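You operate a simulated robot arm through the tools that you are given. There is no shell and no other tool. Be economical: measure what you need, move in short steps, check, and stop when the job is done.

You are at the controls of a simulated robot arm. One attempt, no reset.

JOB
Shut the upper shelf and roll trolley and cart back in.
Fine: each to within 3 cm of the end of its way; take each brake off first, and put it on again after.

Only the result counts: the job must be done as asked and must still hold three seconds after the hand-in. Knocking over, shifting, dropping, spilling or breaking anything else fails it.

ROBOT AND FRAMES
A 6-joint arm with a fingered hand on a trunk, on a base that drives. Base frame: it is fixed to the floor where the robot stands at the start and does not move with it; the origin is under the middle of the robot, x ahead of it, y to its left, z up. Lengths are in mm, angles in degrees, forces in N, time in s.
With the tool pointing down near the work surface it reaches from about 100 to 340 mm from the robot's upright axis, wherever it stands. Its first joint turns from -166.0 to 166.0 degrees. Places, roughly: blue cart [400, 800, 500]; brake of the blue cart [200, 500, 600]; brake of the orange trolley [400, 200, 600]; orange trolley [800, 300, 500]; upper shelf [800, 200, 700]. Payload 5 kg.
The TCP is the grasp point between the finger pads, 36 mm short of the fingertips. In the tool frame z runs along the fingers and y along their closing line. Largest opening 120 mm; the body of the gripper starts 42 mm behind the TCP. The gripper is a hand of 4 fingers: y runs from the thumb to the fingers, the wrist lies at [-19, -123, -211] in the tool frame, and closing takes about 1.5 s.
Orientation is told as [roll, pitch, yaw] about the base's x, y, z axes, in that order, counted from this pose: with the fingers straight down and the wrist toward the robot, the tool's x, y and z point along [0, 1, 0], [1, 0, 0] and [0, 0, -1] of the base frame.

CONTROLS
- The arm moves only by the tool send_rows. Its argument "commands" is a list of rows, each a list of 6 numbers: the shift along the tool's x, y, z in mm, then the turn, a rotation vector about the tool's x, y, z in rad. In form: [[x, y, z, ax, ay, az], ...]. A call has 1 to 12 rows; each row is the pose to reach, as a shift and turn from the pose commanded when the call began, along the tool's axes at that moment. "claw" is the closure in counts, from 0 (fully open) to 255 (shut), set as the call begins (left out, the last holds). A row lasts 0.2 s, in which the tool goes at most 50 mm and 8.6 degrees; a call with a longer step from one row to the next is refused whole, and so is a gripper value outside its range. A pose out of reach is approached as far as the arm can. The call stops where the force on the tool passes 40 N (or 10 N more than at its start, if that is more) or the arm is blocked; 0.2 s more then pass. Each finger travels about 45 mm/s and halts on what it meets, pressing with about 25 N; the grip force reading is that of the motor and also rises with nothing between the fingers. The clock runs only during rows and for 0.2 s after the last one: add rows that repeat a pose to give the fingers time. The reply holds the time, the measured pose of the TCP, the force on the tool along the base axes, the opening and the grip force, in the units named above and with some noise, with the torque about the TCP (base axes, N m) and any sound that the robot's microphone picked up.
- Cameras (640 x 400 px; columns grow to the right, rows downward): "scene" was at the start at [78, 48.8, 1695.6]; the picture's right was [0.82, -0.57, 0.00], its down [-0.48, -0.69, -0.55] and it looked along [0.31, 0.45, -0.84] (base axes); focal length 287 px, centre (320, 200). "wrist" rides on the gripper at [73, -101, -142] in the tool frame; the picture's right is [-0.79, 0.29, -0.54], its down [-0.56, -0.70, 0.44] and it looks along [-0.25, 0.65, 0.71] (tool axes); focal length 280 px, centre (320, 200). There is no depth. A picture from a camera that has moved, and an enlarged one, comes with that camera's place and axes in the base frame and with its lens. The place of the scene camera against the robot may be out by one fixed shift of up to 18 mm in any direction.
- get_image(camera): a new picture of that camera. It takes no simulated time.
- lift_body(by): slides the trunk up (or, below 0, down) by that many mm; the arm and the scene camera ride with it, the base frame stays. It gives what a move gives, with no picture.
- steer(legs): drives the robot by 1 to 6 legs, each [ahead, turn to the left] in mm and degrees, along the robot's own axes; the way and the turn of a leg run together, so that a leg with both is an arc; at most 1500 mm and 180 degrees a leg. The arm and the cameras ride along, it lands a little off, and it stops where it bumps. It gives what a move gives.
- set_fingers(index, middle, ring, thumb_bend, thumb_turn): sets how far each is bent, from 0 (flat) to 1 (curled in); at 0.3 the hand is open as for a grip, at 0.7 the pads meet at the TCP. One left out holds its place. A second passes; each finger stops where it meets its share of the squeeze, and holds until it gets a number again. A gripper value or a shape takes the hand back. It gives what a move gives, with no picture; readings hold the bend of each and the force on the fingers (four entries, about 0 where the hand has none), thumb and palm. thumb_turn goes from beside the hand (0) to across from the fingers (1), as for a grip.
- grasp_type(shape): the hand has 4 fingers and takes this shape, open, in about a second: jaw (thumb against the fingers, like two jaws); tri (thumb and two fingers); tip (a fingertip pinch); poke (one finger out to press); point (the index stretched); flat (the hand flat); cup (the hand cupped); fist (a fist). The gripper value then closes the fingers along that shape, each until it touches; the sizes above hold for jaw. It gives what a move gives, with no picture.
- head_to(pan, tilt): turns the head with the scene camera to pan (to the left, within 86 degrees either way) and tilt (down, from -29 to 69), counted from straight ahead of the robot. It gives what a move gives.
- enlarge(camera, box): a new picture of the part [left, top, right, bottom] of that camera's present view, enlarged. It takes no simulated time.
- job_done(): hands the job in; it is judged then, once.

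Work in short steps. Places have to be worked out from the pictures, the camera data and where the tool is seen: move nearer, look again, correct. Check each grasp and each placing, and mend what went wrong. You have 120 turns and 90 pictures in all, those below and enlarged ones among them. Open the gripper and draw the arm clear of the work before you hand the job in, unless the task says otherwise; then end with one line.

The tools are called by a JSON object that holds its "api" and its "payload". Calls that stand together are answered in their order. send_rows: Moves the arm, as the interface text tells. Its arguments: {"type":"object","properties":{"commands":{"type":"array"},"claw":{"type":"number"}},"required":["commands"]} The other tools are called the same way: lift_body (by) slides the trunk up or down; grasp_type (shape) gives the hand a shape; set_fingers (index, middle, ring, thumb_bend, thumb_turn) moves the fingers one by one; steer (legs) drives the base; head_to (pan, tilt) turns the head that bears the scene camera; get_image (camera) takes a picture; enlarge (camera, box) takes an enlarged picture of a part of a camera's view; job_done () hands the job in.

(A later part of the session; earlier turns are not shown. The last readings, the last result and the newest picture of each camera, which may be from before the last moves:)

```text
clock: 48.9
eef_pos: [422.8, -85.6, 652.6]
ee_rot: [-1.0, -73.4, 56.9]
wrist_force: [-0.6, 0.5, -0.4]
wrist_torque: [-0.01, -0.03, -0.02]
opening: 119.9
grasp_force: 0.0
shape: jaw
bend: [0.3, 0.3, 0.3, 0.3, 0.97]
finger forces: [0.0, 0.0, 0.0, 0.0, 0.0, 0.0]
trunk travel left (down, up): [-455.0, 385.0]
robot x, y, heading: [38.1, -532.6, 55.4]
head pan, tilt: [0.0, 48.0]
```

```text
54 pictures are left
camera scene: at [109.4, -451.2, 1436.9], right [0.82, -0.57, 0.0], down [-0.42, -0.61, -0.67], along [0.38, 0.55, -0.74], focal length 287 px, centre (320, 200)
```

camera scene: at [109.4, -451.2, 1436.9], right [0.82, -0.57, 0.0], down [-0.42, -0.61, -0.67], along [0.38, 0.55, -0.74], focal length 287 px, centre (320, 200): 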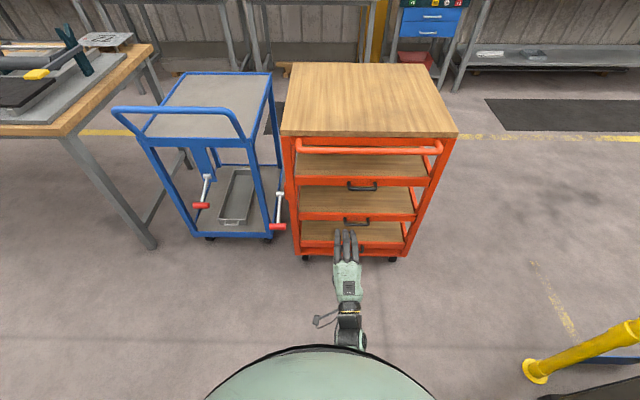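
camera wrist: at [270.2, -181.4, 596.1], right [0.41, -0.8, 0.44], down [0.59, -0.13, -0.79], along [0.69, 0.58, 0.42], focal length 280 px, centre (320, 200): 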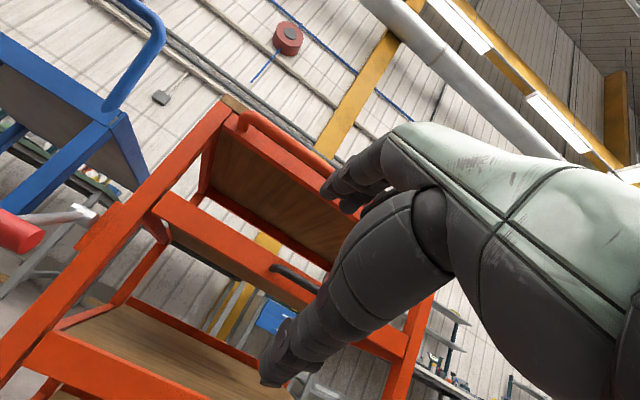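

The hand is nearly level, with the fingers above and the thumb below. I lower to grip height and move left to r≈185.

{"api": "lift_body", "payload": {"by": -100}}

{"api": "send_rows", "payload": {"commands": [[45, 0, 0, 0, 0, 0], [90, 0, 0, 0, 0, 0], [135, 0, 0, 0, 0, 0], [180, 0, 0, 0, 0, 0], [212, 0, 0, 0, 0, 0]]}}

{"api": "enlarge", "payload": {"camera": "scene", "box": [180, 160, 372, 280]}}

{"api": "get_image", "payload": {"camera": "wrist"}}

```text
clock: 50.2
eef_pos: [423.2, -85.3, 554.1]
ee_rot: [-0.8, -73.3, 56.8]
wrist_force: [0.2, 0.4, -0.2]
wrist_torque: [0.01, 0.01, -0.02]
opening: 119.8
grasp_force: 0.0
shape: jaw
bend: [0.3, 0.3, 0.3, 0.3, 0.97]
finger forces: [0.0, 0.0, 0.1, 0.0, 0.0, 0.0]
trunk travel left (down, up): [-355.0, 485.0]
robot x, y, heading: [38.4, -532.8, 55.5]
head pan, tilt: [0.0, 48.0]
```

```text
clock: 51.4
eef_pos: [378.6, -72.2, 560.2]
ee_rot: [-1.8, -73.1, 58.8]
wrist_force: [0.3, 0.4, 0.5]
wrist_torque: [0.01, 0.01, -0.03]
opening: 119.8
grasp_force: 0.0
shape: jaw
bend: [0.3, 0.3, 0.3, 0.3, 0.98]
finger forces: [0.0, 0.0, 0.1, 0.0, 0.0, 0.0]
out of reach, approached as far as the arm can: row 1, 2, 3, 4, 5
trunk travel left (down, up): [-355.0, 485.0]
robot x, y, heading: [38.7, -532.9, 55.6]
head pan, tilt: [0.0, 48.0]
```

```text
3.33 times, centred on (276, 220) of scene
camera zoom: at [108.8, -451.3, 1337.0], right [0.82, -0.57, 0.0], down [-0.42, -0.61, -0.67], along [0.38, 0.55, -0.74], focal length 956 px, centre (467, 133)
```

zoom: 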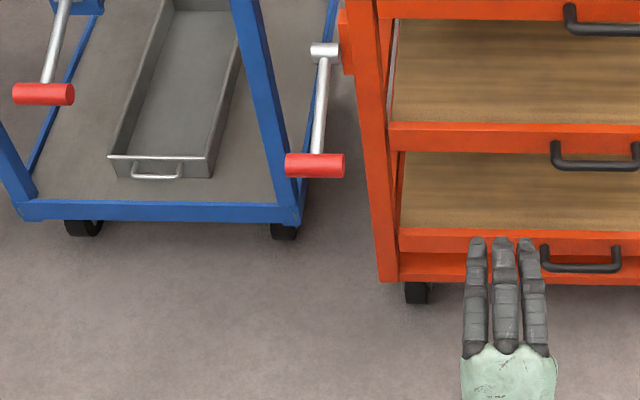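

```text
52 pictures are left
camera wrist: at [227.2, -171.2, 504.3], right [0.42, -0.79, 0.44], down [0.6, -0.12, -0.79], along [0.68, 0.6, 0.42], focal length 280 px, centre (320, 200)
```

wrist: 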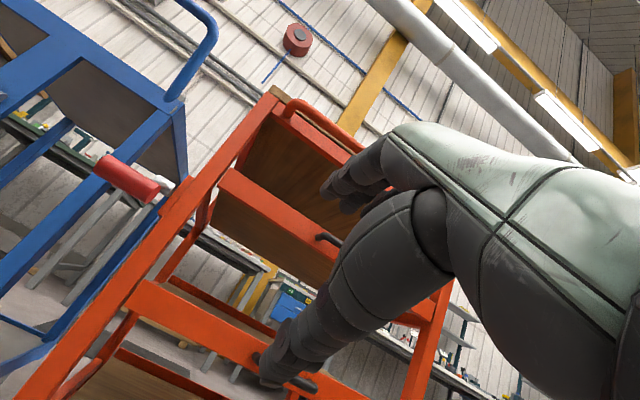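

The arm cannot swing that far left in this pose, so I shift the base left by about 180 mm instead.

{"api": "steer", "payload": {"legs": [[0, 65], [200, 0], [0, -66]]}}

{"api": "enlarge", "payload": {"camera": "scene", "box": [230, 150, 422, 270]}}

{"api": "get_image", "payload": {"camera": "wrist"}}

```text
clock: 59.9
eef_pos: [304.8, 78.2, 561.1]
ee_rot: [-1.7, -73.1, 55.5]
wrist_force: [-0.7, -0.5, -0.2]
wrist_torque: [0.0, 0.0, 0.03]
opening: 120.0
grasp_force: 0.1
shape: jaw
bend: [0.3, 0.3, 0.3, 0.3, 0.98]
finger forces: [0.0, 0.0, 0.0, 0.1, 0.0, 0.0]
trunk travel left (down, up): [-355.0, 485.0]
robot x, y, heading: [-57.3, -362.0, 52.4]
head pan, tilt: [0.0, 48.0]
```

```text
3.33 times, centred on (326, 210) of scene
camera zoom: at [13.4, -282.9, 1336.9], right [0.79, -0.61, 0.0], down [-0.46, -0.59, -0.67], along [0.41, 0.53, -0.74], focal length 956 px, centre (300, 167)
```

zoom: 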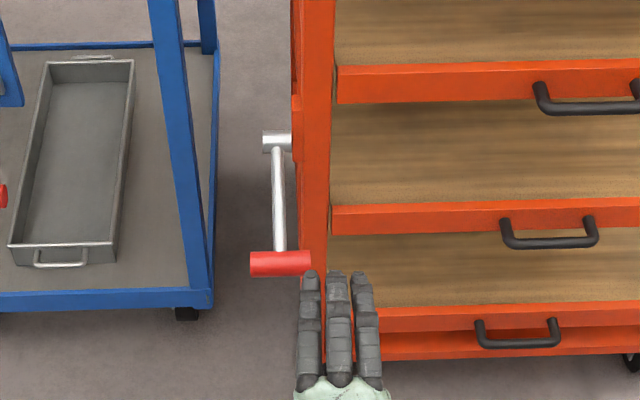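

```text
50 pictures are left
camera wrist: at [147.1, -10.4, 504.3], right [0.38, -0.82, 0.44], down [0.59, -0.16, -0.79], along [0.72, 0.56, 0.42], focal length 280 px, centre (320, 200)
```

wrist: 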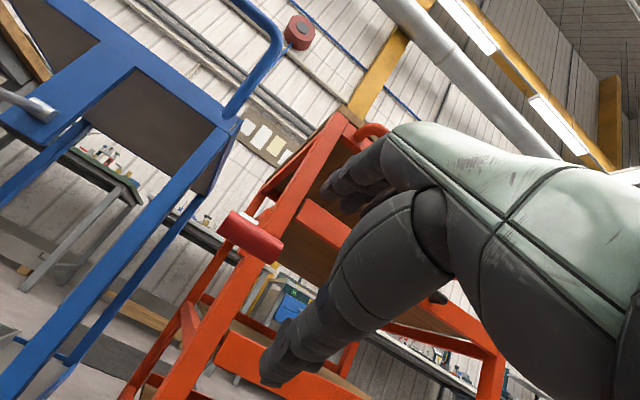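

The TCP is about 20 mm too far right and the heading is 52.4°. I turn left 3.5° and look.

{"api": "steer", "payload": {"legs": [[0, 3.5]]}}

{"api": "enlarge", "payload": {"camera": "scene", "box": [230, 150, 422, 270]}}

```text
clock: 60.8
eef_pos: [276.1, 101.7, 560.9]
ee_rot: [-1.8, -73.1, 58.9]
wrist_force: [0.2, -0.2, 0.0]
wrist_torque: [0.01, -0.01, 0.02]
opening: 119.7
grasp_force: 0.0
shape: jaw
bend: [0.3, 0.3, 0.3, 0.3, 0.98]
finger forces: [0.0, 0.0, 0.1, 0.1, 0.1, 0.0]
trunk travel left (down, up): [-355.0, 485.0]
robot x, y, heading: [-63.1, -359.9, 55.8]
head pan, tilt: [0.0, 48.0]
```

```text
3.33 times, centred on (326, 210) of scene
camera zoom: at [7.9, -278.8, 1336.9], right [0.83, -0.56, 0.0], down [-0.42, -0.61, -0.67], along [0.38, 0.55, -0.74], focal length 956 px, centre (300, 167)
```

zoom: 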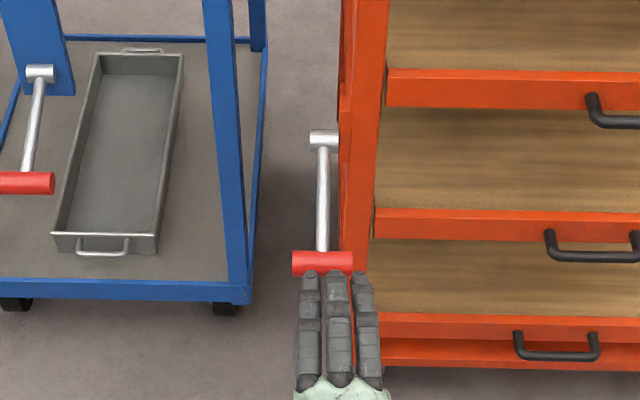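

Rod and grip sit between the index and middle fingers. I advance 105 mm level so the grip comes between thumb and fingers.

{"api": "send_rows", "payload": {"commands": [[-1, 7, 24, 0, 0, 0], [-3, 14, 48, 0, 0, 0], [-5, 21, 72, 0, 0, 0], [-6, 26, 88, 0, 0, 0], [-7, 31, 100, 0, 0, 0]]}}

{"api": "enlarge", "payload": {"camera": "scene", "box": [230, 130, 422, 250]}}

{"api": "get_image", "payload": {"camera": "wrist"}}

```text
clock: 62.0
eef_pos: [343.3, 179.4, 562.6]
ee_rot: [-2.3, -72.9, 60.0]
wrist_force: [0.0, 0.1, 0.5]
wrist_torque: [0.0, 0.02, -0.05]
opening: 119.9
grasp_force: 0.2
shape: jaw
bend: [0.3, 0.3, 0.3, 0.3, 0.98]
finger forces: [0.0, 0.1, 0.1, 0.1, 0.1, 0.0]
out of reach, approached as far as the arm can: row 3, 4, 5
trunk travel left (down, up): [-355.0, 485.0]
robot x, y, heading: [-63.5, -360.6, 55.7]
head pan, tilt: [0.0, 48.0]
```

```text
3.33 times, centred on (326, 190) of scene
camera zoom: at [8.1, -278.7, 1336.9], right [0.83, -0.56, 0.0], down [-0.42, -0.61, -0.67], along [0.38, 0.55, -0.74], focal length 956 px, centre (300, 233)
```

zoom: 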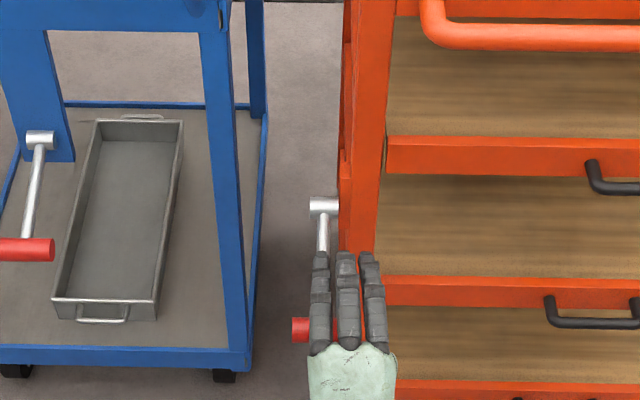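

```text
47 pictures are left
camera wrist: at [193.4, 78.0, 506.7], right [0.43, -0.78, 0.44], down [0.6, -0.12, -0.79], along [0.68, 0.61, 0.42], focal length 280 px, centre (320, 200)
```

wrist: 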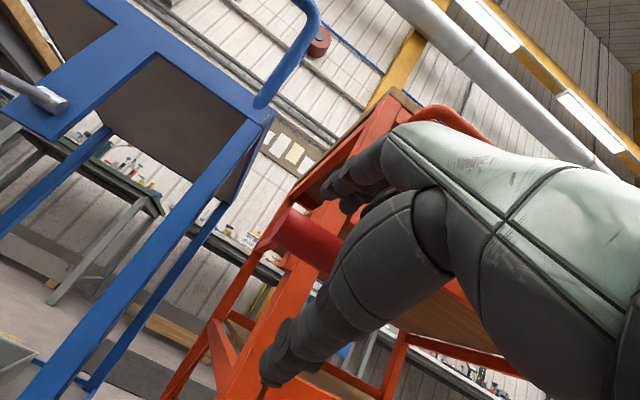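

The grip is between fingers and thumb. I close partway so it is loosely enclosed, then lift and watch forces and sounds.

{"api": "send_rows", "payload": {"commands": [[0, 0, 0, 0, 0, 0], [0, 0, 0, 0, 0, 0], [0, 0, 0, 0, 0, 0], [0, 0, 0, 0, 0, 0], [0, 0, 0, 0, 0, 0]], "claw": 140}}

{"api": "send_rows", "payload": {"commands": [[0, 10, -3, 0, 0, 0], [0, 20, -6, 0, 0, 0], [0, 30, -9, 0, 0, 0], [0, 40, -12, 0, 0, 0], [0, 50, -15, 0, 0, 0]]}}

{"api": "enlarge", "payload": {"camera": "scene", "box": [230, 130, 422, 250]}}

```text
clock: 63.2
eef_pos: [342.3, 179.3, 562.9]
ee_rot: [-2.3, -72.9, 60.0]
wrist_force: [-0.1, -0.2, -0.4]
wrist_torque: [0.01, 0.01, -0.01]
opening: 54.7
grasp_force: 0.0
shape: jaw
bend: [0.74, 0.47, 0.44, 0.71, 1.0]
finger forces: [0.0, 0.0, 0.0, 0.1, 0.0, 0.1]
trunk travel left (down, up): [-355.0, 485.0]
robot x, y, heading: [-60.8, -358.5, 55.9]
head pan, tilt: [0.0, 48.0]
```

```text
clock: 64.4
eef_pos: [343.3, 178.8, 616.4]
ee_rot: [-1.7, -73.1, 58.9]
wrist_force: [0.7, 0.1, -0.2]
wrist_torque: [-0.07, 0.01, -0.04]
opening: 55.9
grasp_force: 0.0
shape: jaw
bend: [0.74, 0.47, 0.44, 0.71, 1.0]
finger forces: [0.1, 0.1, 0.1, 0.0, 1.1, 0.0]
trunk travel left (down, up): [-355.0, 485.0]
robot x, y, heading: [-61.8, -358.7, 55.7]
head pan, tilt: [0.0, 48.0]
```

```text
3.33 times, centred on (326, 190) of scene
camera zoom: at [8.0, -279.0, 1337.0], right [0.83, -0.56, 0.0], down [-0.42, -0.61, -0.67], along [0.38, 0.55, -0.74], focal length 956 px, centre (300, 233)
```

zoom: 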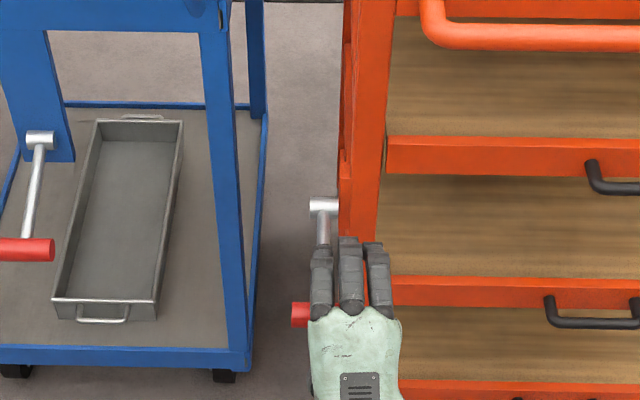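

The thumb has touched the grip and it is starting to rise. I keep lifting.

{"api": "send_rows", "payload": {"commands": [[0, 10, -3, 0, 0, 0], [0, 20, -6, 0, 0, 0], [0, 30, -8, 0, 0, 0], [0, 40, -10, 0, 0, 0], [0, 50, -12, 0, 0, 0], [0, 60, -12, 0, 0, 0]]}}

{"api": "enlarge", "payload": {"camera": "scene", "box": [230, 130, 422, 250]}}

{"api": "get_image", "payload": {"camera": "wrist"}}

```text
clock: 65.8
eef_pos: [346.0, 183.8, 674.2]
ee_rot: [-1.7, -72.8, 58.9]
wrist_force: [-1.0, -1.7, -6.7]
wrist_torque: [-0.08, 0.06, 0.02]
opening: 59.3
grasp_force: 0.1
shape: jaw
bend: [0.74, 0.47, 0.44, 0.68, 1.0]
finger forces: [0.1, 0.1, 0.0, 0.0, 6.6, 0.0]
trunk travel left (down, up): [-355.0, 485.0]
robot x, y, heading: [-64.7, -360.3, 55.9]
head pan, tilt: [0.0, 48.0]
```

```text
3.33 times, centred on (326, 190) of scene
camera zoom: at [8.4, -278.4, 1336.7], right [0.83, -0.56, 0.0], down [-0.42, -0.61, -0.67], along [0.38, 0.55, -0.74], focal length 956 px, centre (300, 233)
```

zoom: 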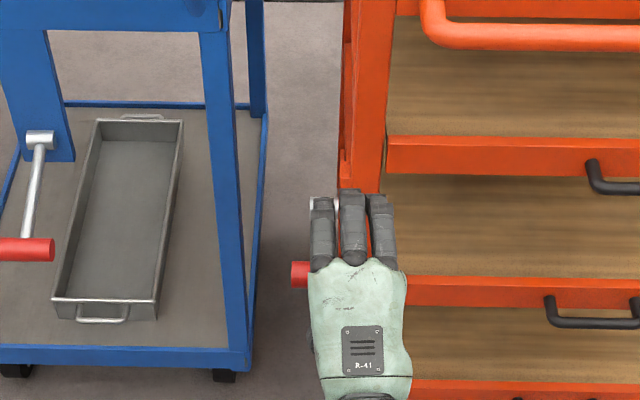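

```text
44 pictures are left
camera wrist: at [195.8, 84.4, 617.9], right [0.43, -0.79, 0.44], down [0.59, -0.12, -0.79], along [0.68, 0.6, 0.42], focal length 280 px, centre (320, 200)
```

wrist: 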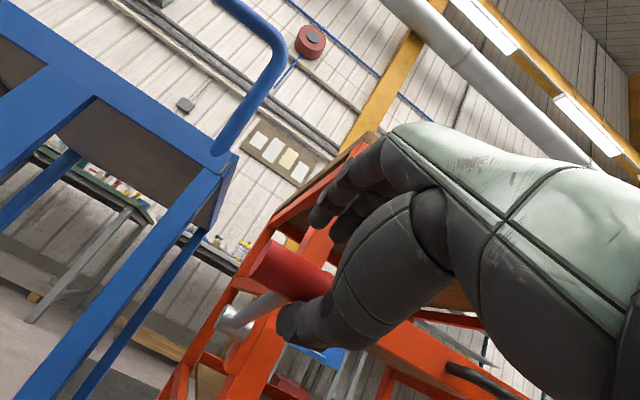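

The lever has come up to about +20° with only 7 N on it. I keep following its arc up and forward.

{"api": "send_rows", "payload": {"commands": [[0, 12, 0, 0, 0, 0], [0, 24, 2, 0, 0, 0], [0, 36, 6, 0, 0, 0], [0, 48, 12, 0, 0, 0], [0, 58, 20, 0, 0, 0], [0, 66, 28, 0, 0, 0]]}}

{"api": "enlarge", "payload": {"camera": "scene", "box": [230, 130, 422, 250]}}

```text
clock: 66.5
eef_pos: [353.5, 193.7, 685.8]
ee_rot: [-1.4, -71.1, 58.1]
wrist_force: [3.8, 3.0, -24.6]
wrist_torque: [0.32, -0.21, 0.02]
opening: 71.2
grasp_force: 0.1
shape: jaw
bend: [0.74, 0.47, 0.44, 0.6, 0.99]
finger forces: [0.0, 0.0, 0.1, 0.0, 23.0, 0.0]
trunk travel left (down, up): [-355.0, 485.0]
robot x, y, heading: [-64.7, -356.9, 55.6]
head pan, tilt: [0.0, 48.0]
stopped in row 3: the force on the tool passed its limit at 43 N (the readings are from after the stop); the commanded pose is now the measured one
```

```text
3.33 times, centred on (326, 190) of scene
camera zoom: at [9.8, -276.3, 1336.6], right [0.83, -0.56, 0.0], down [-0.42, -0.62, -0.67], along [0.38, 0.55, -0.74], focal length 956 px, centre (300, 233)
```

zoom: 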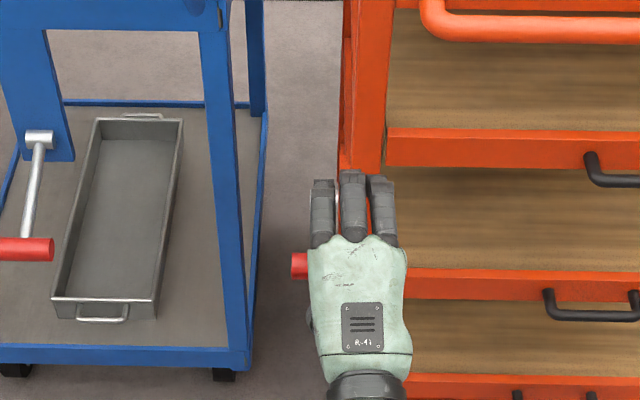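

The lever has stopped hard at about +24°, the mirror of its start, so the brake should be off. I open the hand, draw straight back and check the lever stays up.

{"api": "send_rows", "payload": {"commands": [[0, -5, 0, 0, 0, 0], [0, -10, 0, 0, 0, 0], [0, -10, 0, 0, 0, 0], [0, -10, 0, 0, 0, 0], [0, -10, 0, 0, 0, 0], [0, -17, -24, 0, 0, 0], [0, -24, -48, 0, 0, 0], [0, -31, -72, 0, 0, 0], [0, -38, -96, 0, 0, 0], [0, -46, -120, 0, 0, 0]], "claw": 0}}

{"api": "enlarge", "payload": {"camera": "scene", "box": [230, 130, 422, 250]}}

```text
clock: 68.7
eef_pos: [288.2, 89.8, 686.9]
ee_rot: [-1.3, -72.1, 58.2]
wrist_force: [0.5, -0.5, -0.4]
wrist_torque: [0.01, 0.02, -0.01]
opening: 119.9
grasp_force: 0.1
shape: jaw
bend: [0.3, 0.3, 0.3, 0.3, 0.98]
finger forces: [0.0, 0.1, 0.1, 0.1, 0.1, 0.0]
trunk travel left (down, up): [-355.0, 485.0]
robot x, y, heading: [-59.3, -358.6, 55.7]
head pan, tilt: [0.0, 48.0]
```

```text
3.33 times, centred on (326, 190) of scene
camera zoom: at [17.9, -272.0, 1334.8], right [0.83, -0.56, 0.0], down [-0.42, -0.62, -0.66], along [0.37, 0.55, -0.75], focal length 956 px, centre (300, 233)
```

zoom: 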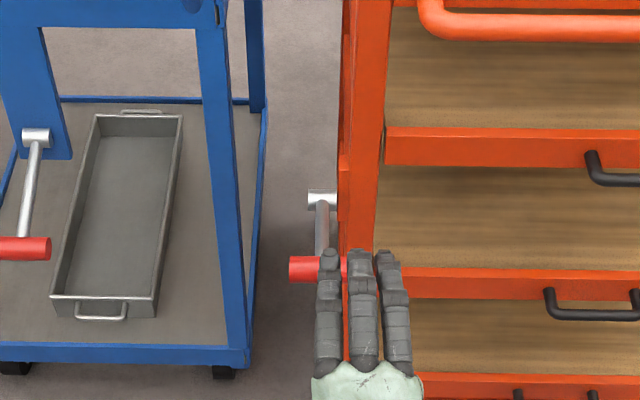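

The lever stays up. Next I make a fist and move the base right, in front of the trolley, to push on the shut shelf's lip at r≈390 as before.

{"api": "grasp_type", "payload": {"shape": "fist"}}

{"api": "steer", "payload": {"legs": [[-110, 0], [0, -65], [210, 0], [0, 64]]}}

{"api": "get_image", "payload": {"camera": "scene"}}

```text
clock: 69.6
eef_pos: [289.3, 89.4, 688.4]
ee_rot: [-1.5, -72.2, 58.4]
wrist_force: [0.0, -1.2, 0.4]
wrist_torque: [0.0, 0.02, -0.01]
opening: 0.0
grasp_force: 0.0
shape: fist
bend: [1.0, 1.0, 1.0, 0.85, 0.85]
finger forces: [0.0, 0.0, 0.0, 0.0, 0.0, 0.1]
trunk travel left (down, up): [-355.0, 485.0]
robot x, y, heading: [-63.0, -358.5, 55.9]
head pan, tilt: [0.0, 48.0]
```

```text
clock: 78.9
eef_pos: [442.0, -38.2, 687.0]
ee_rot: [-1.8, -72.1, 57.7]
wrist_force: [0.2, 0.1, -0.4]
wrist_torque: [-0.01, -0.02, 0.01]
opening: 0.0
grasp_force: 0.1
shape: fist
bend: [1.0, 1.0, 1.0, 0.85, 0.85]
finger forces: [0.0, 0.1, 0.1, 0.1, 0.0, 0.0]
trunk travel left (down, up): [-355.0, 485.0]
robot x, y, heading: [82.1, -480.7, 54.9]
head pan, tilt: [0.0, 48.0]
```

```text
41 pictures are left
camera scene: at [163.5, -393.5, 1335.9], right [0.82, -0.58, 0.0], down [-0.43, -0.61, -0.66], along [0.38, 0.54, -0.75], focal length 287 px, centre (320, 200)
```

scene: 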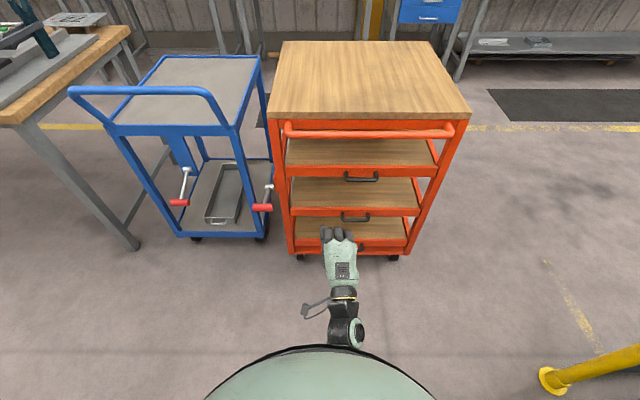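

The fist is at d 222, r 384. I shift it slightly left to clear the shelf handle, lower it 25 mm and drive near the lip.

{"api": "lift_body", "payload": {"by": -25}}

{"api": "send_rows", "payload": {"commands": [[25, 0, 0, 0, 0, 0]]}}

{"api": "steer", "payload": {"legs": [[190, 0]]}}

{"api": "get_image", "payload": {"camera": "scene"}}

```text
clock: 79.6
eef_pos: [442.2, -38.3, 665.4]
ee_rot: [-2.2, -72.3, 58.1]
wrist_force: [-0.9, 0.2, 0.0]
wrist_torque: [0.0, 0.01, 0.02]
opening: 0.1
grasp_force: 0.0
shape: fist
bend: [1.0, 1.0, 1.0, 0.85, 0.85]
finger forces: [0.0, 0.0, 0.1, 0.0, 0.1, 0.1]
trunk travel left (down, up): [-330.0, 510.0]
robot x, y, heading: [87.4, -484.0, 54.8]
head pan, tilt: [0.0, 48.0]
```

```text
clock: 80.0
eef_pos: [421.6, -21.9, 664.2]
ee_rot: [-2.9, -72.6, 58.9]
wrist_force: [-0.2, 0.1, 0.9]
wrist_torque: [0.01, 0.03, 0.0]
opening: 0.0
grasp_force: 0.1
shape: fist
bend: [1.0, 1.0, 1.0, 0.85, 0.85]
finger forces: [0.0, 0.0, 0.0, 0.1, 0.1, 0.0]
trunk travel left (down, up): [-330.0, 510.0]
robot x, y, heading: [84.2, -479.2, 54.7]
head pan, tilt: [0.0, 48.0]
```

```text
clock: 81.6
eef_pos: [530.6, 129.0, 666.1]
ee_rot: [-2.4, -72.5, 58.2]
wrist_force: [0.6, 0.2, -0.5]
wrist_torque: [0.03, 0.0, 0.01]
opening: 0.0
grasp_force: 0.1
shape: fist
bend: [1.0, 1.0, 1.0, 0.85, 0.85]
finger forces: [0.1, 0.1, 0.0, 0.0, 0.0, 0.0]
trunk travel left (down, up): [-330.0, 510.0]
robot x, y, heading: [194.9, -333.0, 54.5]
head pan, tilt: [0.0, 48.0]
```

```text
40 pictures are left
camera scene: at [266.8, -242.8, 1311.3], right [0.82, -0.58, 0.0], down [-0.43, -0.61, -0.66], along [0.39, 0.54, -0.75], focal length 287 px, centre (320, 200)
```

scene: 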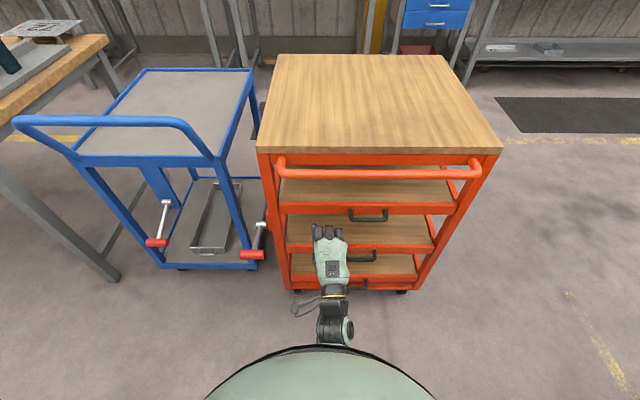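

I push ahead slowly with the arm, 15 mm per row.

{"api": "send_rows", "payload": {"commands": [[-1, 4.4, 14.4, 0, 0, 0], [-2, 8.8, 28.8, 0, 0, 0], [-2, 13, 43, 0, 0, 0], [-3, 17.5, 57.5, 0, 0, 0], [-4, 22, 72, 0, 0, 0], [-5, 26, 86, 0, 0, 0], [-6, 31, 101, 0, 0, 0], [-6, 35, 115, 0, 0, 0], [-7, 39.5, 129.5, 0, 0, 0], [-8, 44, 144, 0, 0, 0], [-9, 48, 158, 0, 0, 0], [-10, 53, 173, 0, 0, 0]]}}

{"api": "get_image", "payload": {"camera": "scene"}}

```text
clock: 84.2
eef_pos: [640.6, 269.4, 669.1]
ee_rot: [-2.2, -72.9, 57.9]
wrist_force: [0.5, 0.1, -0.4]
wrist_torque: [0.0, -0.01, 0.04]
opening: 0.1
grasp_force: 0.1
shape: fist
bend: [1.0, 1.0, 1.0, 0.85, 0.84]
finger forces: [0.1, 0.0, 0.0, 0.0, 0.1, 0.0]
trunk travel left (down, up): [-330.0, 510.0]
robot x, y, heading: [196.8, -329.1, 55.0]
head pan, tilt: [0.0, 48.0]
```

```text
39 pictures are left
camera scene: at [264.6, -250.3, 1311.9], right [0.82, -0.58, 0.0], down [-0.43, -0.61, -0.67], along [0.39, 0.55, -0.74], focal length 287 px, centre (320, 200)
```

scene: 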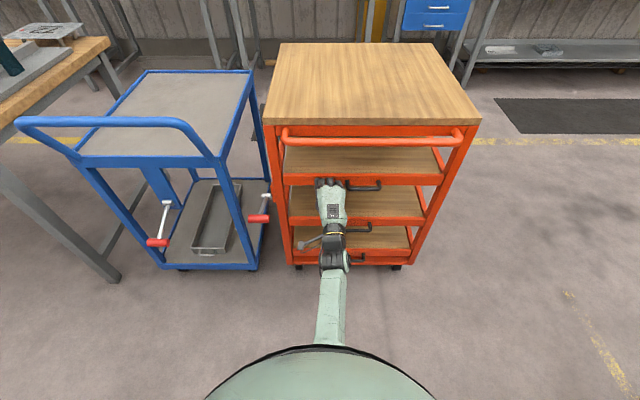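

The trolley rolls freely and has moved about 110 mm. I try driving forward with the fist held out, which should push it on gently.

{"api": "steer", "payload": {"legs": [[100, 0]]}}

{"api": "get_image", "payload": {"camera": "scene"}}

```text
clock: 85.1
eef_pos: [655.2, 289.3, 665.9]
ee_rot: [-1.7, -72.7, 57.5]
wrist_force: [0.7, -0.5, 0.6]
wrist_torque: [-0.03, 0.02, 0.0]
opening: 0.1
grasp_force: 0.1
shape: fist
bend: [1.0, 1.0, 1.0, 0.85, 0.84]
finger forces: [0.0, 0.0, 0.0, 0.0, 0.0, 0.0]
trunk travel left (down, up): [-330.0, 510.0]
robot x, y, heading: [209.3, -306.9, 54.2]
head pan, tilt: [0.0, 48.0]
stopped in leg 1: the force on the tool passed its limit at 64 N (the readings are from after the stop); the commanded pose is now the measured one
```

```text
38 pictures are left
camera scene: at [281.0, -227.2, 1311.9], right [0.81, -0.58, 0.0], down [-0.43, -0.61, -0.67], along [0.39, 0.55, -0.74], focal length 287 px, centre (320, 200)
```

scene: 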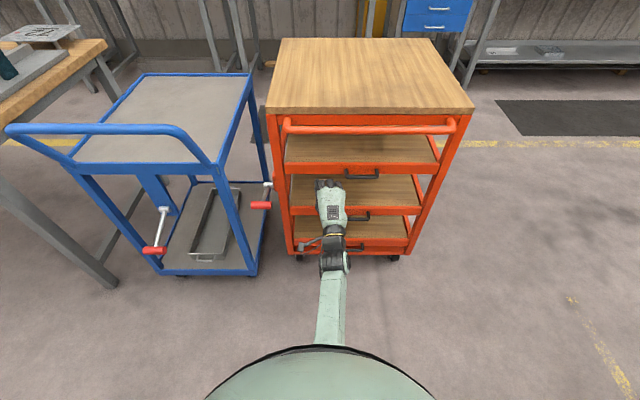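

The drive nudged it hard enough to trip the force limit, and the trolley coasted on to d≈656. I retract the arm, follow with the base, then push again with the arm.

{"api": "send_rows", "payload": {"commands": [[2, -7, -24, 0, 0, 0], [4, -14, -48, 0, 0, 0], [6, -21, -72, 0, 0, 0], [8, -28, -96, 0, 0, 0], [10, -35, -120, 0, 0, 0], [12, -44, -144, 0, 0, 0], [13, -50, -165, 0, 0, 0]]}}

{"api": "steer", "payload": {"legs": [[180, 0.5]]}}

{"api": "get_image", "payload": {"camera": "scene"}}

```text
clock: 86.7
eef_pos: [547.1, 152.6, 668.3]
ee_rot: [-1.5, -72.9, 57.5]
wrist_force: [1.1, 0.0, -0.9]
wrist_torque: [0.02, -0.05, 0.03]
opening: 0.0
grasp_force: 0.1
shape: fist
bend: [1.0, 1.0, 1.0, 0.85, 0.84]
finger forces: [0.1, 0.0, 0.0, 0.0, 0.0, 0.0]
trunk travel left (down, up): [-330.0, 510.0]
robot x, y, heading: [210.7, -311.2, 54.6]
head pan, tilt: [0.0, 48.0]
```

```text
clock: 88.3
eef_pos: [644.8, 305.0, 667.4]
ee_rot: [-1.7, -72.7, 58.3]
wrist_force: [1.0, -0.4, -0.4]
wrist_torque: [0.0, -0.01, 0.01]
opening: 0.1
grasp_force: 0.0
shape: fist
bend: [1.0, 1.0, 1.0, 0.85, 0.84]
finger forces: [0.1, 0.0, 0.1, 0.0, 0.0, 0.0]
trunk travel left (down, up): [-330.0, 510.0]
robot x, y, heading: [312.1, -160.9, 55.6]
head pan, tilt: [0.0, 48.0]
```

```text
37 pictures are left
camera scene: at [385.8, -75.8, 1311.7], right [0.82, -0.57, 0.0], down [-0.42, -0.61, -0.67], along [0.38, 0.55, -0.75], focal length 287 px, centre (320, 200)
```

scene: 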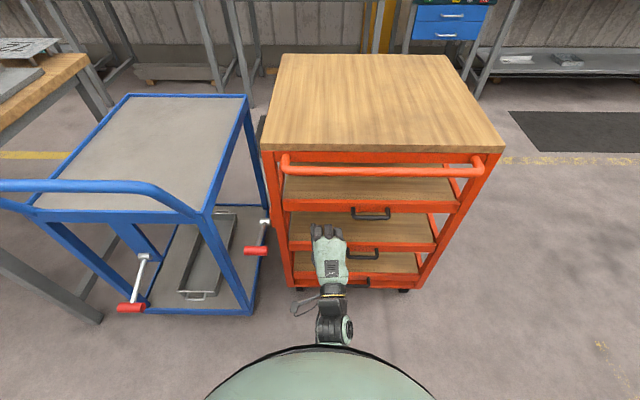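

The lip is now at d≈700, so the trolley coasted further. I push on with the arm.

{"api": "send_rows", "payload": {"commands": [[-1, 5.8, 19, 0, 0, 0], [-2, 11.6, 38, 0, 0, 0], [-3, 17, 57, 0, 0, 0], [-4, 22, 72, 0, 0, 0], [-5, 26, 86, 0, 0, 0], [-6, 31, 101, 0, 0, 0], [-6, 35, 115, 0, 0, 0], [-7, 39.5, 129.5, 0, 0, 0], [-8, 44, 144, 0, 0, 0], [-9, 48, 158, 0, 0, 0], [-10, 53, 173, 0, 0, 0], [-10, 57, 187, 0, 0, 0]]}}

{"api": "get_image", "payload": {"camera": "scene"}}

```text
clock: 90.6
eef_pos: [738.7, 431.8, 665.6]
ee_rot: [-1.4, -72.8, 58.1]
wrist_force: [-15.0, -22.7, 0.2]
wrist_torque: [0.64, -0.39, 0.57]
opening: 115.1
grasp_force: 0.1
shape: fist
bend: [1.0, 1.0, 1.0, 0.91, 0.83]
finger forces: [0.0, 0.0, 0.0, 0.0, 37.1, 0.1]
trunk travel left (down, up): [-330.0, 510.0]
robot x, y, heading: [313.1, -160.8, 55.5]
head pan, tilt: [0.0, 48.0]
stopped in row 11: the force on the tool passed its limit at 54 N (the readings are from after the stop); the commanded pose is now the measured one
```

```text
36 pictures are left
camera scene: at [381.1, -82.4, 1312.3], right [0.82, -0.57, 0.0], down [-0.42, -0.61, -0.67], along [0.38, 0.55, -0.74], focal length 287 px, centre (320, 200)
```

scene: 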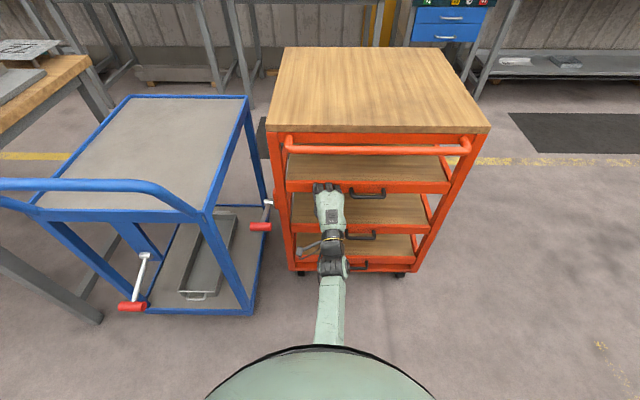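

The push ended hard at 54 N with a steady 27 N holding, after about 300 mm of travel, so this looks like the end stop. I press once more to confirm.

{"api": "send_rows", "payload": {"commands": [[0, 1.5, 5, 0, 0, 0], [0, 3, 10, 0, 0, 0], [0, 4.5, 15, 0, 0, 0], [0, 6, 20, 0, 0, 0]]}}

{"api": "enlarge", "payload": {"camera": "scene", "box": [230, 120, 422, 240]}}

```text
clock: 90.9
eef_pos: [739.7, 432.3, 664.1]
ee_rot: [-1.2, -72.8, 57.9]
wrist_force: [-13.7, -22.9, 2.9]
wrist_torque: [0.67, -0.38, 0.57]
opening: 115.3
grasp_force: 0.0
shape: fist
bend: [1.0, 1.0, 1.0, 0.91, 0.83]
finger forces: [0.1, 0.1, 0.0, 0.0, 39.3, 0.0]
trunk travel left (down, up): [-330.0, 510.0]
robot x, y, heading: [311.6, -159.6, 55.5]
head pan, tilt: [0.0, 48.0]
stopped in row 1: the force on the tool passed its limit at 45 N (the readings are from after the stop); the commanded pose is now the measured one
```

```text
3.33 times, centred on (326, 180) of scene
camera zoom: at [380.7, -83.1, 1312.3], right [0.82, -0.57, 0.0], down [-0.42, -0.61, -0.67], along [0.38, 0.55, -0.74], focal length 956 px, centre (300, 267)
```

zoom: 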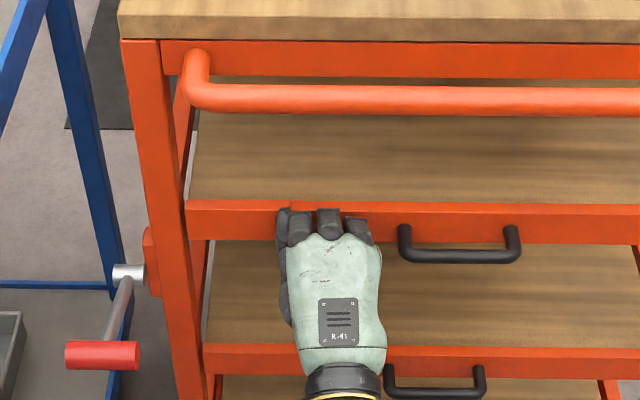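

The end stop is confirmed. Now I put the orange brake back on: I draw back, back off well clear of the blue cart's lever, and shift the base left to r≈157.

{"api": "send_rows", "payload": {"commands": [[2, -7, -24, 0, 0, 0], [4, -14, -48, 0, 0, 0], [6, -21, -72, 0, 0, 0], [8, -28, -96, 0, 0, 0], [10, -35, -120, 0, 0, 0], [12, -44, -144, 0, 0, 0], [13, -50, -165, 0, 0, 0]]}}

{"api": "steer", "payload": {"legs": [[-410, 0], [0, 65], [210, 0], [0, -65]]}}

{"api": "grasp_type", "payload": {"shape": "jaw"}}

{"api": "get_image", "payload": {"camera": "scene"}}

```text
clock: 92.5
eef_pos: [643.1, 303.7, 664.2]
ee_rot: [-1.4, -72.9, 58.2]
wrist_force: [0.0, 0.0, 0.0]
wrist_torque: [-0.01, 0.01, -0.02]
opening: 0.0
grasp_force: 0.1
shape: fist
bend: [1.0, 1.0, 1.0, 0.85, 0.84]
finger forces: [0.0, 0.0, 0.0, 0.0, 0.0, 0.0]
trunk travel left (down, up): [-330.0, 510.0]
robot x, y, heading: [313.2, -160.2, 55.5]
head pan, tilt: [0.0, 48.0]
```

```text
clock: 103.3
eef_pos: [272.9, 173.4, 664.4]
ee_rot: [-1.8, -72.7, 61.6]
wrist_force: [0.2, 0.3, -1.2]
wrist_torque: [0.0, 0.0, -0.02]
opening: 0.0
grasp_force: 0.2
shape: fist
bend: [1.0, 1.0, 1.0, 0.85, 0.84]
finger forces: [0.1, 0.0, 0.0, 0.0, 0.0, 0.0]
trunk travel left (down, up): [-330.0, 510.0]
robot x, y, heading: [-31.1, -307.9, 58.3]
head pan, tilt: [0.0, 48.0]
```

```text
clock: 104.2
eef_pos: [271.5, 173.3, 668.1]
ee_rot: [-2.0, -73.2, 61.8]
wrist_force: [-0.2, 0.8, 0.3]
wrist_torque: [0.0, -0.02, -0.04]
opening: 119.7
grasp_force: 0.1
shape: jaw
bend: [0.3, 0.3, 0.3, 0.3, 0.97]
finger forces: [0.1, 0.0, 0.1, 0.1, 0.0, 0.1]
trunk travel left (down, up): [-330.0, 510.0]
robot x, y, heading: [-32.9, -306.1, 58.5]
head pan, tilt: [0.0, 48.0]
```

```text
34 pictures are left
camera scene: at [37.8, -218.2, 1311.4], right [0.85, -0.52, 0.0], down [-0.39, -0.64, -0.66], along [0.35, 0.57, -0.75], focal length 287 px, centre (320, 200)
```

scene: 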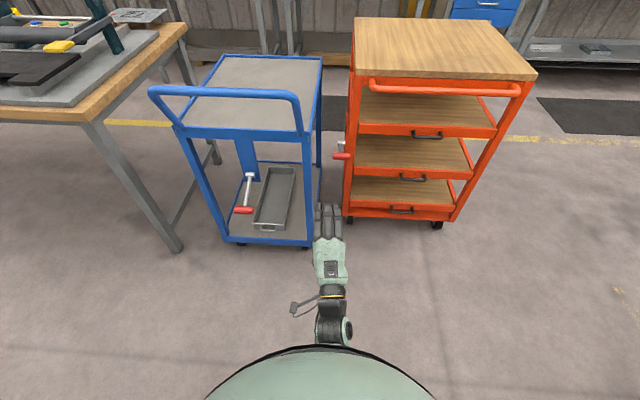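

I true up the heading (−3.5°) and drive 230 mm ahead, then measure the lever.

{"api": "steer", "payload": {"legs": [[0, -4.5], [230, 1]]}}

{"api": "enlarge", "payload": {"camera": "scene", "box": [230, 130, 422, 250]}}

```text
clock: 106.5
eef_pos: [437.3, 338.1, 668.2]
ee_rot: [-2.0, -73.2, 58.0]
wrist_force: [0.6, -0.2, -0.5]
wrist_torque: [0.01, -0.03, 0.0]
opening: 119.7
grasp_force: 0.0
shape: jaw
bend: [0.3, 0.3, 0.3, 0.3, 0.97]
finger forces: [0.1, 0.0, 0.0, 0.0, 0.0, 0.0]
trunk travel left (down, up): [-330.0, 510.0]
robot x, y, heading: [104.3, -126.8, 54.7]
head pan, tilt: [0.0, 48.0]
```

```text
3.33 times, centred on (326, 190) of scene
camera zoom: at [177.8, -36.3, 1311.1], right [0.82, -0.58, 0.0], down [-0.43, -0.61, -0.66], along [0.38, 0.54, -0.75], focal length 956 px, centre (300, 233)
```

zoom: 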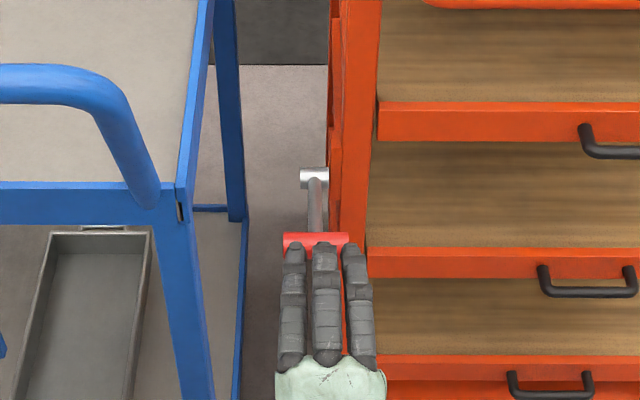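

The fingers line up with the grip, which is about 120 mm ahead and between thumb and finger height. I advance over it.

{"api": "send_rows", "payload": {"commands": [[-1, 7, 24, 0, 0, 0], [-2, 14, 48, 0, 0, 0], [-3, 21, 72, 0, 0, 0], [-5, 28, 92, 0, 0, 0], [-6, 34, 110, 0, 0, 0]]}}

{"api": "get_image", "payload": {"camera": "wrist"}}

{"api": "enlarge", "payload": {"camera": "scene", "box": [230, 110, 422, 230]}}

```text
clock: 107.7
eef_pos: [505.4, 427.9, 673.9]
ee_rot: [-2.1, -73.7, 58.1]
wrist_force: [-0.4, 1.3, -0.2]
wrist_torque: [0.03, 0.0, 0.03]
opening: 119.7
grasp_force: 0.1
shape: jaw
bend: [0.3, 0.3, 0.3, 0.3, 0.97]
finger forces: [0.0, 0.0, 0.0, 0.0, 0.1, 0.0]
trunk travel left (down, up): [-330.0, 510.0]
robot x, y, heading: [100.3, -124.6, 54.7]
head pan, tilt: [0.0, 48.0]
```

```text
32 pictures are left
camera wrist: at [352.7, 331.5, 615.4], right [0.41, -0.8, 0.44], down [0.6, -0.13, -0.79], along [0.69, 0.58, 0.43], focal length 280 px, centre (320, 200)
```

wrist: 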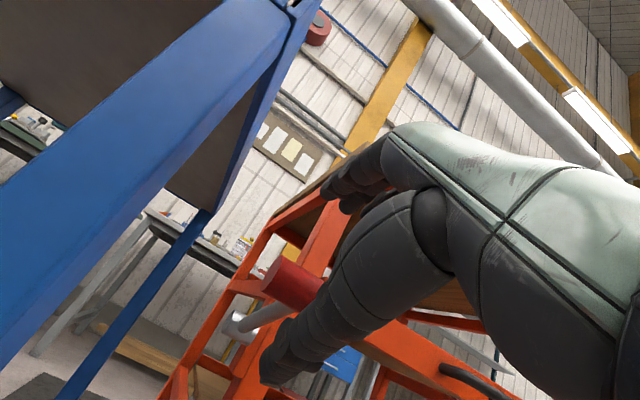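

```text
3.33 times, centred on (326, 170) of scene
camera zoom: at [173.5, -42.6, 1311.9], right [0.82, -0.58, 0.0], down [-0.43, -0.61, -0.67], along [0.39, 0.55, -0.74], focal length 956 px, centre (300, 300)
```

zoom: 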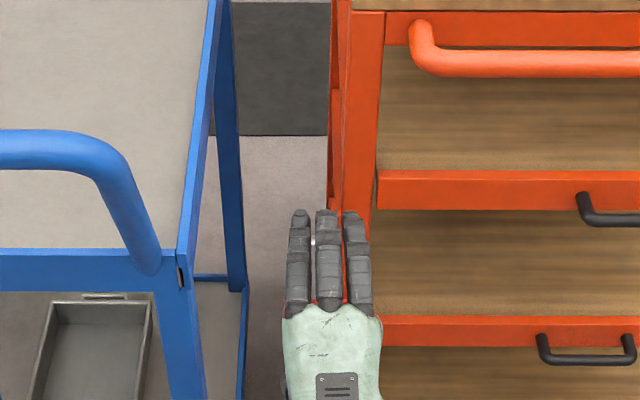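

The grip is inside the open hand. I close partway and press down along the arc.

{"api": "send_rows", "payload": {"commands": [[0, 0, 0, 0, 0, 0], [0, 0, 0, 0, 0, 0], [0, 0, 0, 0, 0, 0], [0, 0, 0, 0, 0, 0], [0, 0, 0, 0, 0, 0], [0, -12, 3, 0, 0, 0], [0, -24, 6, 0, 0, 0], [0, -36, 10, 0, 0, 0], [0, -48, 13, 0, 0, 0], [0, -60, 16, 0, 0, 0], [0, -72, 20, 0, 0, 0], [0, -84, 24, 0, 0, 0]], "claw": 120}}

{"api": "get_image", "payload": {"camera": "wrist"}}

{"api": "enlarge", "payload": {"camera": "scene", "box": [230, 110, 422, 230]}}

```text
clock: 110.3
eef_pos: [509.5, 418.4, 588.4]
ee_rot: [-2.7, -73.5, 59.2]
wrist_force: [-0.2, -0.8, -0.8]
wrist_torque: [-0.01, 0.05, -0.01]
opening: 64.8
grasp_force: 0.0
shape: jaw
bend: [0.74, 0.44, 0.41, 0.68, 1.0]
finger forces: [0.0, 0.1, 0.1, 0.0, 1.1, 0.0]
out of reach, approached as far as the arm can: row 11, 12
trunk travel left (down, up): [-330.0, 510.0]
robot x, y, heading: [99.8, -118.0, 54.6]
head pan, tilt: [0.0, 48.0]
```

```text
30 pictures are left
camera wrist: at [358.0, 321.1, 530.0], right [0.41, -0.8, 0.44], down [0.6, -0.13, -0.79], along [0.68, 0.59, 0.43], focal length 280 px, centre (320, 200)
```

wrist: 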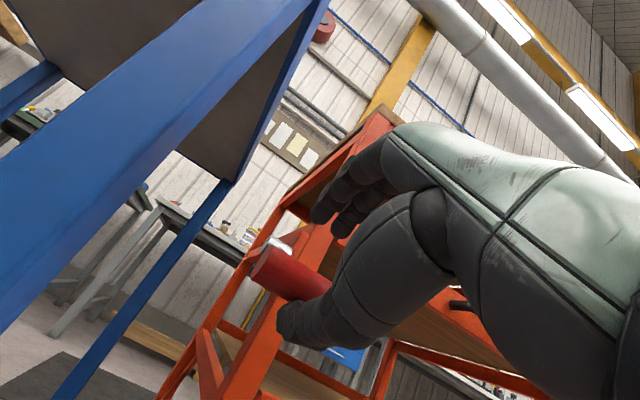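

```text
3.33 times, centred on (326, 170) of scene
camera zoom: at [173.4, -42.7, 1311.9], right [0.82, -0.58, 0.0], down [-0.43, -0.61, -0.67], along [0.39, 0.55, -0.74], focal length 956 px, centre (300, 300)
```

zoom: 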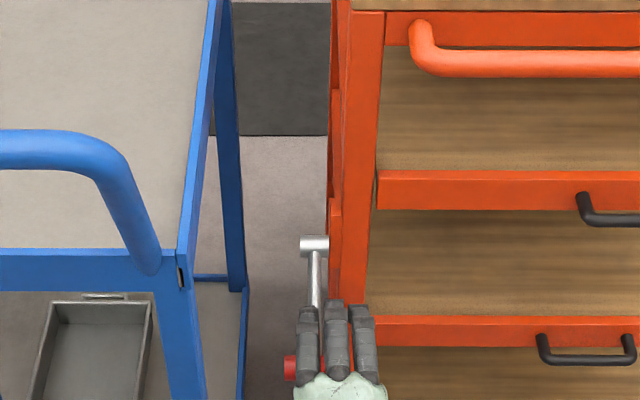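

The lever is down near its original angle, with the hand at the edge of its reach. I lower the trunk in steps so the fingers press it firmly to its stop.

{"api": "lift_body", "payload": {"by": -30}}

{"api": "lift_body", "payload": {"by": -20}}

{"api": "enlarge", "payload": {"camera": "scene", "box": [230, 110, 422, 230]}}

```text
clock: 111.1
eef_pos: [508.5, 418.7, 558.4]
ee_rot: [-2.7, -73.5, 59.2]
wrist_force: [0.4, 0.7, -0.5]
wrist_torque: [0.0, -0.01, 0.02]
opening: 63.9
grasp_force: 0.0
shape: jaw
bend: [0.74, 0.44, 0.41, 0.68, 1.0]
finger forces: [0.0, 0.1, 0.0, 0.0, 0.0, 0.0]
trunk travel left (down, up): [-300.0, 540.0]
robot x, y, heading: [101.4, -124.0, 54.6]
head pan, tilt: [0.0, 48.0]
```

```text
clock: 111.8
eef_pos: [508.5, 417.9, 539.6]
ee_rot: [-2.6, -73.7, 59.1]
wrist_force: [-3.5, -4.5, 7.0]
wrist_torque: [0.43, -0.24, 0.09]
opening: 66.8
grasp_force: 0.1
shape: jaw
bend: [0.27, 0.44, 0.41, 0.68, 1.0]
finger forces: [8.0, 0.0, 0.1, 0.0, 0.0, 0.0]
trunk travel left (down, up): [-280.0, 560.0]
robot x, y, heading: [101.8, -124.4, 54.5]
head pan, tilt: [0.0, 48.0]
```

```text
3.33 times, centred on (326, 170) of scene
camera zoom: at [172.5, -43.9, 1262.1], right [0.82, -0.58, 0.0], down [-0.43, -0.61, -0.67], along [0.39, 0.55, -0.74], focal length 956 px, centre (300, 300)
```

zoom: 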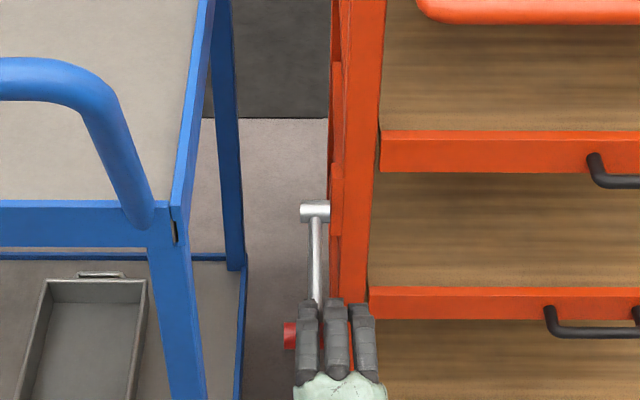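

The index finger now presses at 8 N and gives way. I press a bit more to be sure the lever is at its stop.

{"api": "lift_body", "payload": {"by": -15}}

{"api": "enlarge", "payload": {"camera": "scene", "box": [230, 110, 422, 230]}}

```text
clock: 112.4
eef_pos: [508.3, 419.2, 528.2]
ee_rot: [-2.9, -74.0, 59.4]
wrist_force: [-7.8, -9.8, 21.3]
wrist_torque: [1.16, -0.78, 0.19]
opening: 72.0
grasp_force: 0.0
shape: jaw
bend: [0.23, 0.41, 0.41, 0.68, 1.0]
finger forces: [17.4, 4.4, 0.0, 0.0, 0.0, 0.0]
trunk travel left (down, up): [-265.0, 575.0]
robot x, y, heading: [102.7, -121.3, 54.5]
head pan, tilt: [0.0, 48.0]
```

```text
3.33 times, centred on (326, 170) of scene
camera zoom: at [171.1, -45.8, 1247.5], right [0.82, -0.58, 0.0], down [-0.43, -0.6, -0.67], along [0.39, 0.55, -0.74], focal length 956 px, centre (300, 300)
```

zoom: 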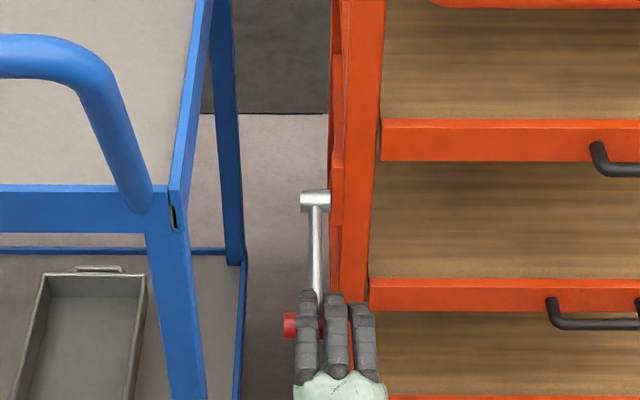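

The force is 25 N and the lever does not move, so the brake is on. I release: raise 30, open, and draw straight back.

{"api": "lift_body", "payload": {"by": 30}}

{"api": "send_rows", "payload": {"commands": [[0, 0, 0, 0, 0, 0], [0, 0, 0, 0, 0, 0], [0, 0, 0, 0, 0, 0], [0, 0, 0, 0, 0, 0], [1, -7, -24, 0, 0, 0], [2, -14, -48, 0, 0, 0], [3, -21, -72, 0, 0, 0], [5, -28, -92, 0, 0, 0], [6, -34, -112, 0, 0, 0]], "claw": 0}}

{"api": "enlarge", "payload": {"camera": "scene", "box": [230, 110, 422, 230]}}

```text
clock: 113.1
eef_pos: [510.2, 418.0, 552.1]
ee_rot: [-2.7, -73.2, 59.2]
wrist_force: [0.1, -0.3, -0.4]
wrist_torque: [-0.01, 0.01, 0.0]
opening: 63.7
grasp_force: 0.1
shape: jaw
bend: [0.74, 0.44, 0.41, 0.68, 1.0]
finger forces: [0.1, 0.0, 0.0, 0.0, 0.0, 0.0]
trunk travel left (down, up): [-295.0, 545.0]
robot x, y, heading: [99.3, -122.3, 54.8]
head pan, tilt: [0.0, 48.0]
```

```text
clock: 115.1
eef_pos: [441.4, 325.8, 554.1]
ee_rot: [-2.6, -73.5, 59.1]
wrist_force: [0.1, 0.2, -0.8]
wrist_torque: [-0.02, 0.01, -0.02]
opening: 119.4
grasp_force: 0.1
shape: jaw
bend: [0.3, 0.3, 0.3, 0.3, 0.98]
finger forces: [0.0, 0.0, 0.1, 0.0, 0.0, 0.0]
trunk travel left (down, up): [-295.0, 545.0]
robot x, y, heading: [104.2, -122.3, 54.9]
head pan, tilt: [0.0, 48.0]
```

```text
3.33 times, centred on (326, 170) of scene
camera zoom: at [173.1, -43.1, 1277.0], right [0.82, -0.58, 0.0], down [-0.43, -0.61, -0.67], along [0.39, 0.55, -0.74], focal length 956 px, centre (300, 300)
```

zoom: 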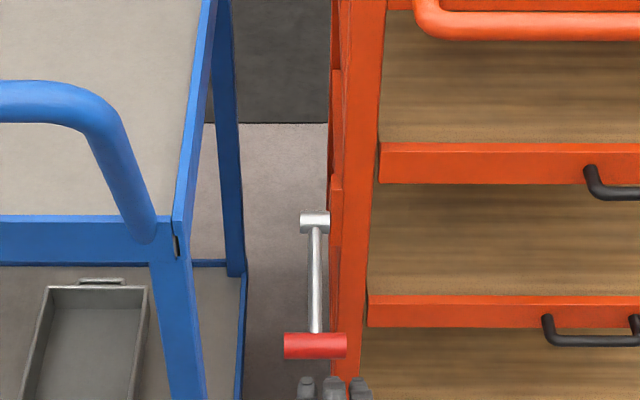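

The orange brake is down and the trolley stays in at lip d≈788. Now the blue cart: I back off and shift the base left to r≈−165.

{"api": "steer", "payload": {"legs": [[-385, 0], [0, 65], [352, 0], [0, -65]]}}

{"api": "get_image", "payload": {"camera": "scene"}}

```text
clock: 126.4
eef_pos: [58.4, 310.5, 554.4]
ee_rot: [-2.6, -73.4, 58.6]
wrist_force: [-0.1, -1.2, -0.1]
wrist_torque: [-0.02, -0.02, -0.02]
opening: 119.8
grasp_force: 0.1
shape: jaw
bend: [0.3, 0.3, 0.3, 0.3, 0.98]
finger forces: [0.0, 0.0, 0.0, 0.0, 0.0, 0.0]
trunk travel left (down, up): [-295.0, 545.0]
robot x, y, heading: [-280.1, -135.4, 54.0]
head pan, tilt: [0.0, 48.0]
```

```text
25 pictures are left
camera scene: at [-212.2, -57.0, 1277.0], right [0.81, -0.59, 0.0], down [-0.44, -0.6, -0.67], along [0.39, 0.54, -0.74], focal length 287 px, centre (320, 200)
```

scene: 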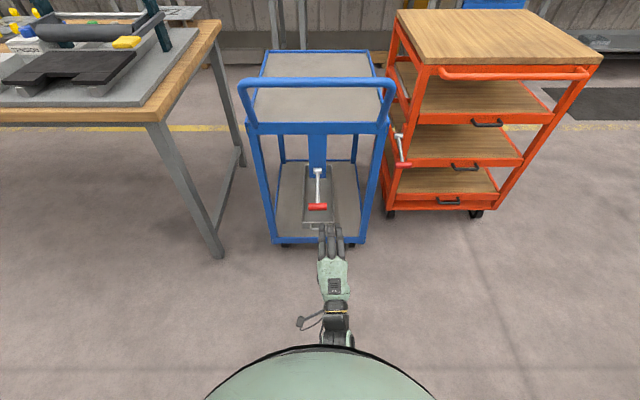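

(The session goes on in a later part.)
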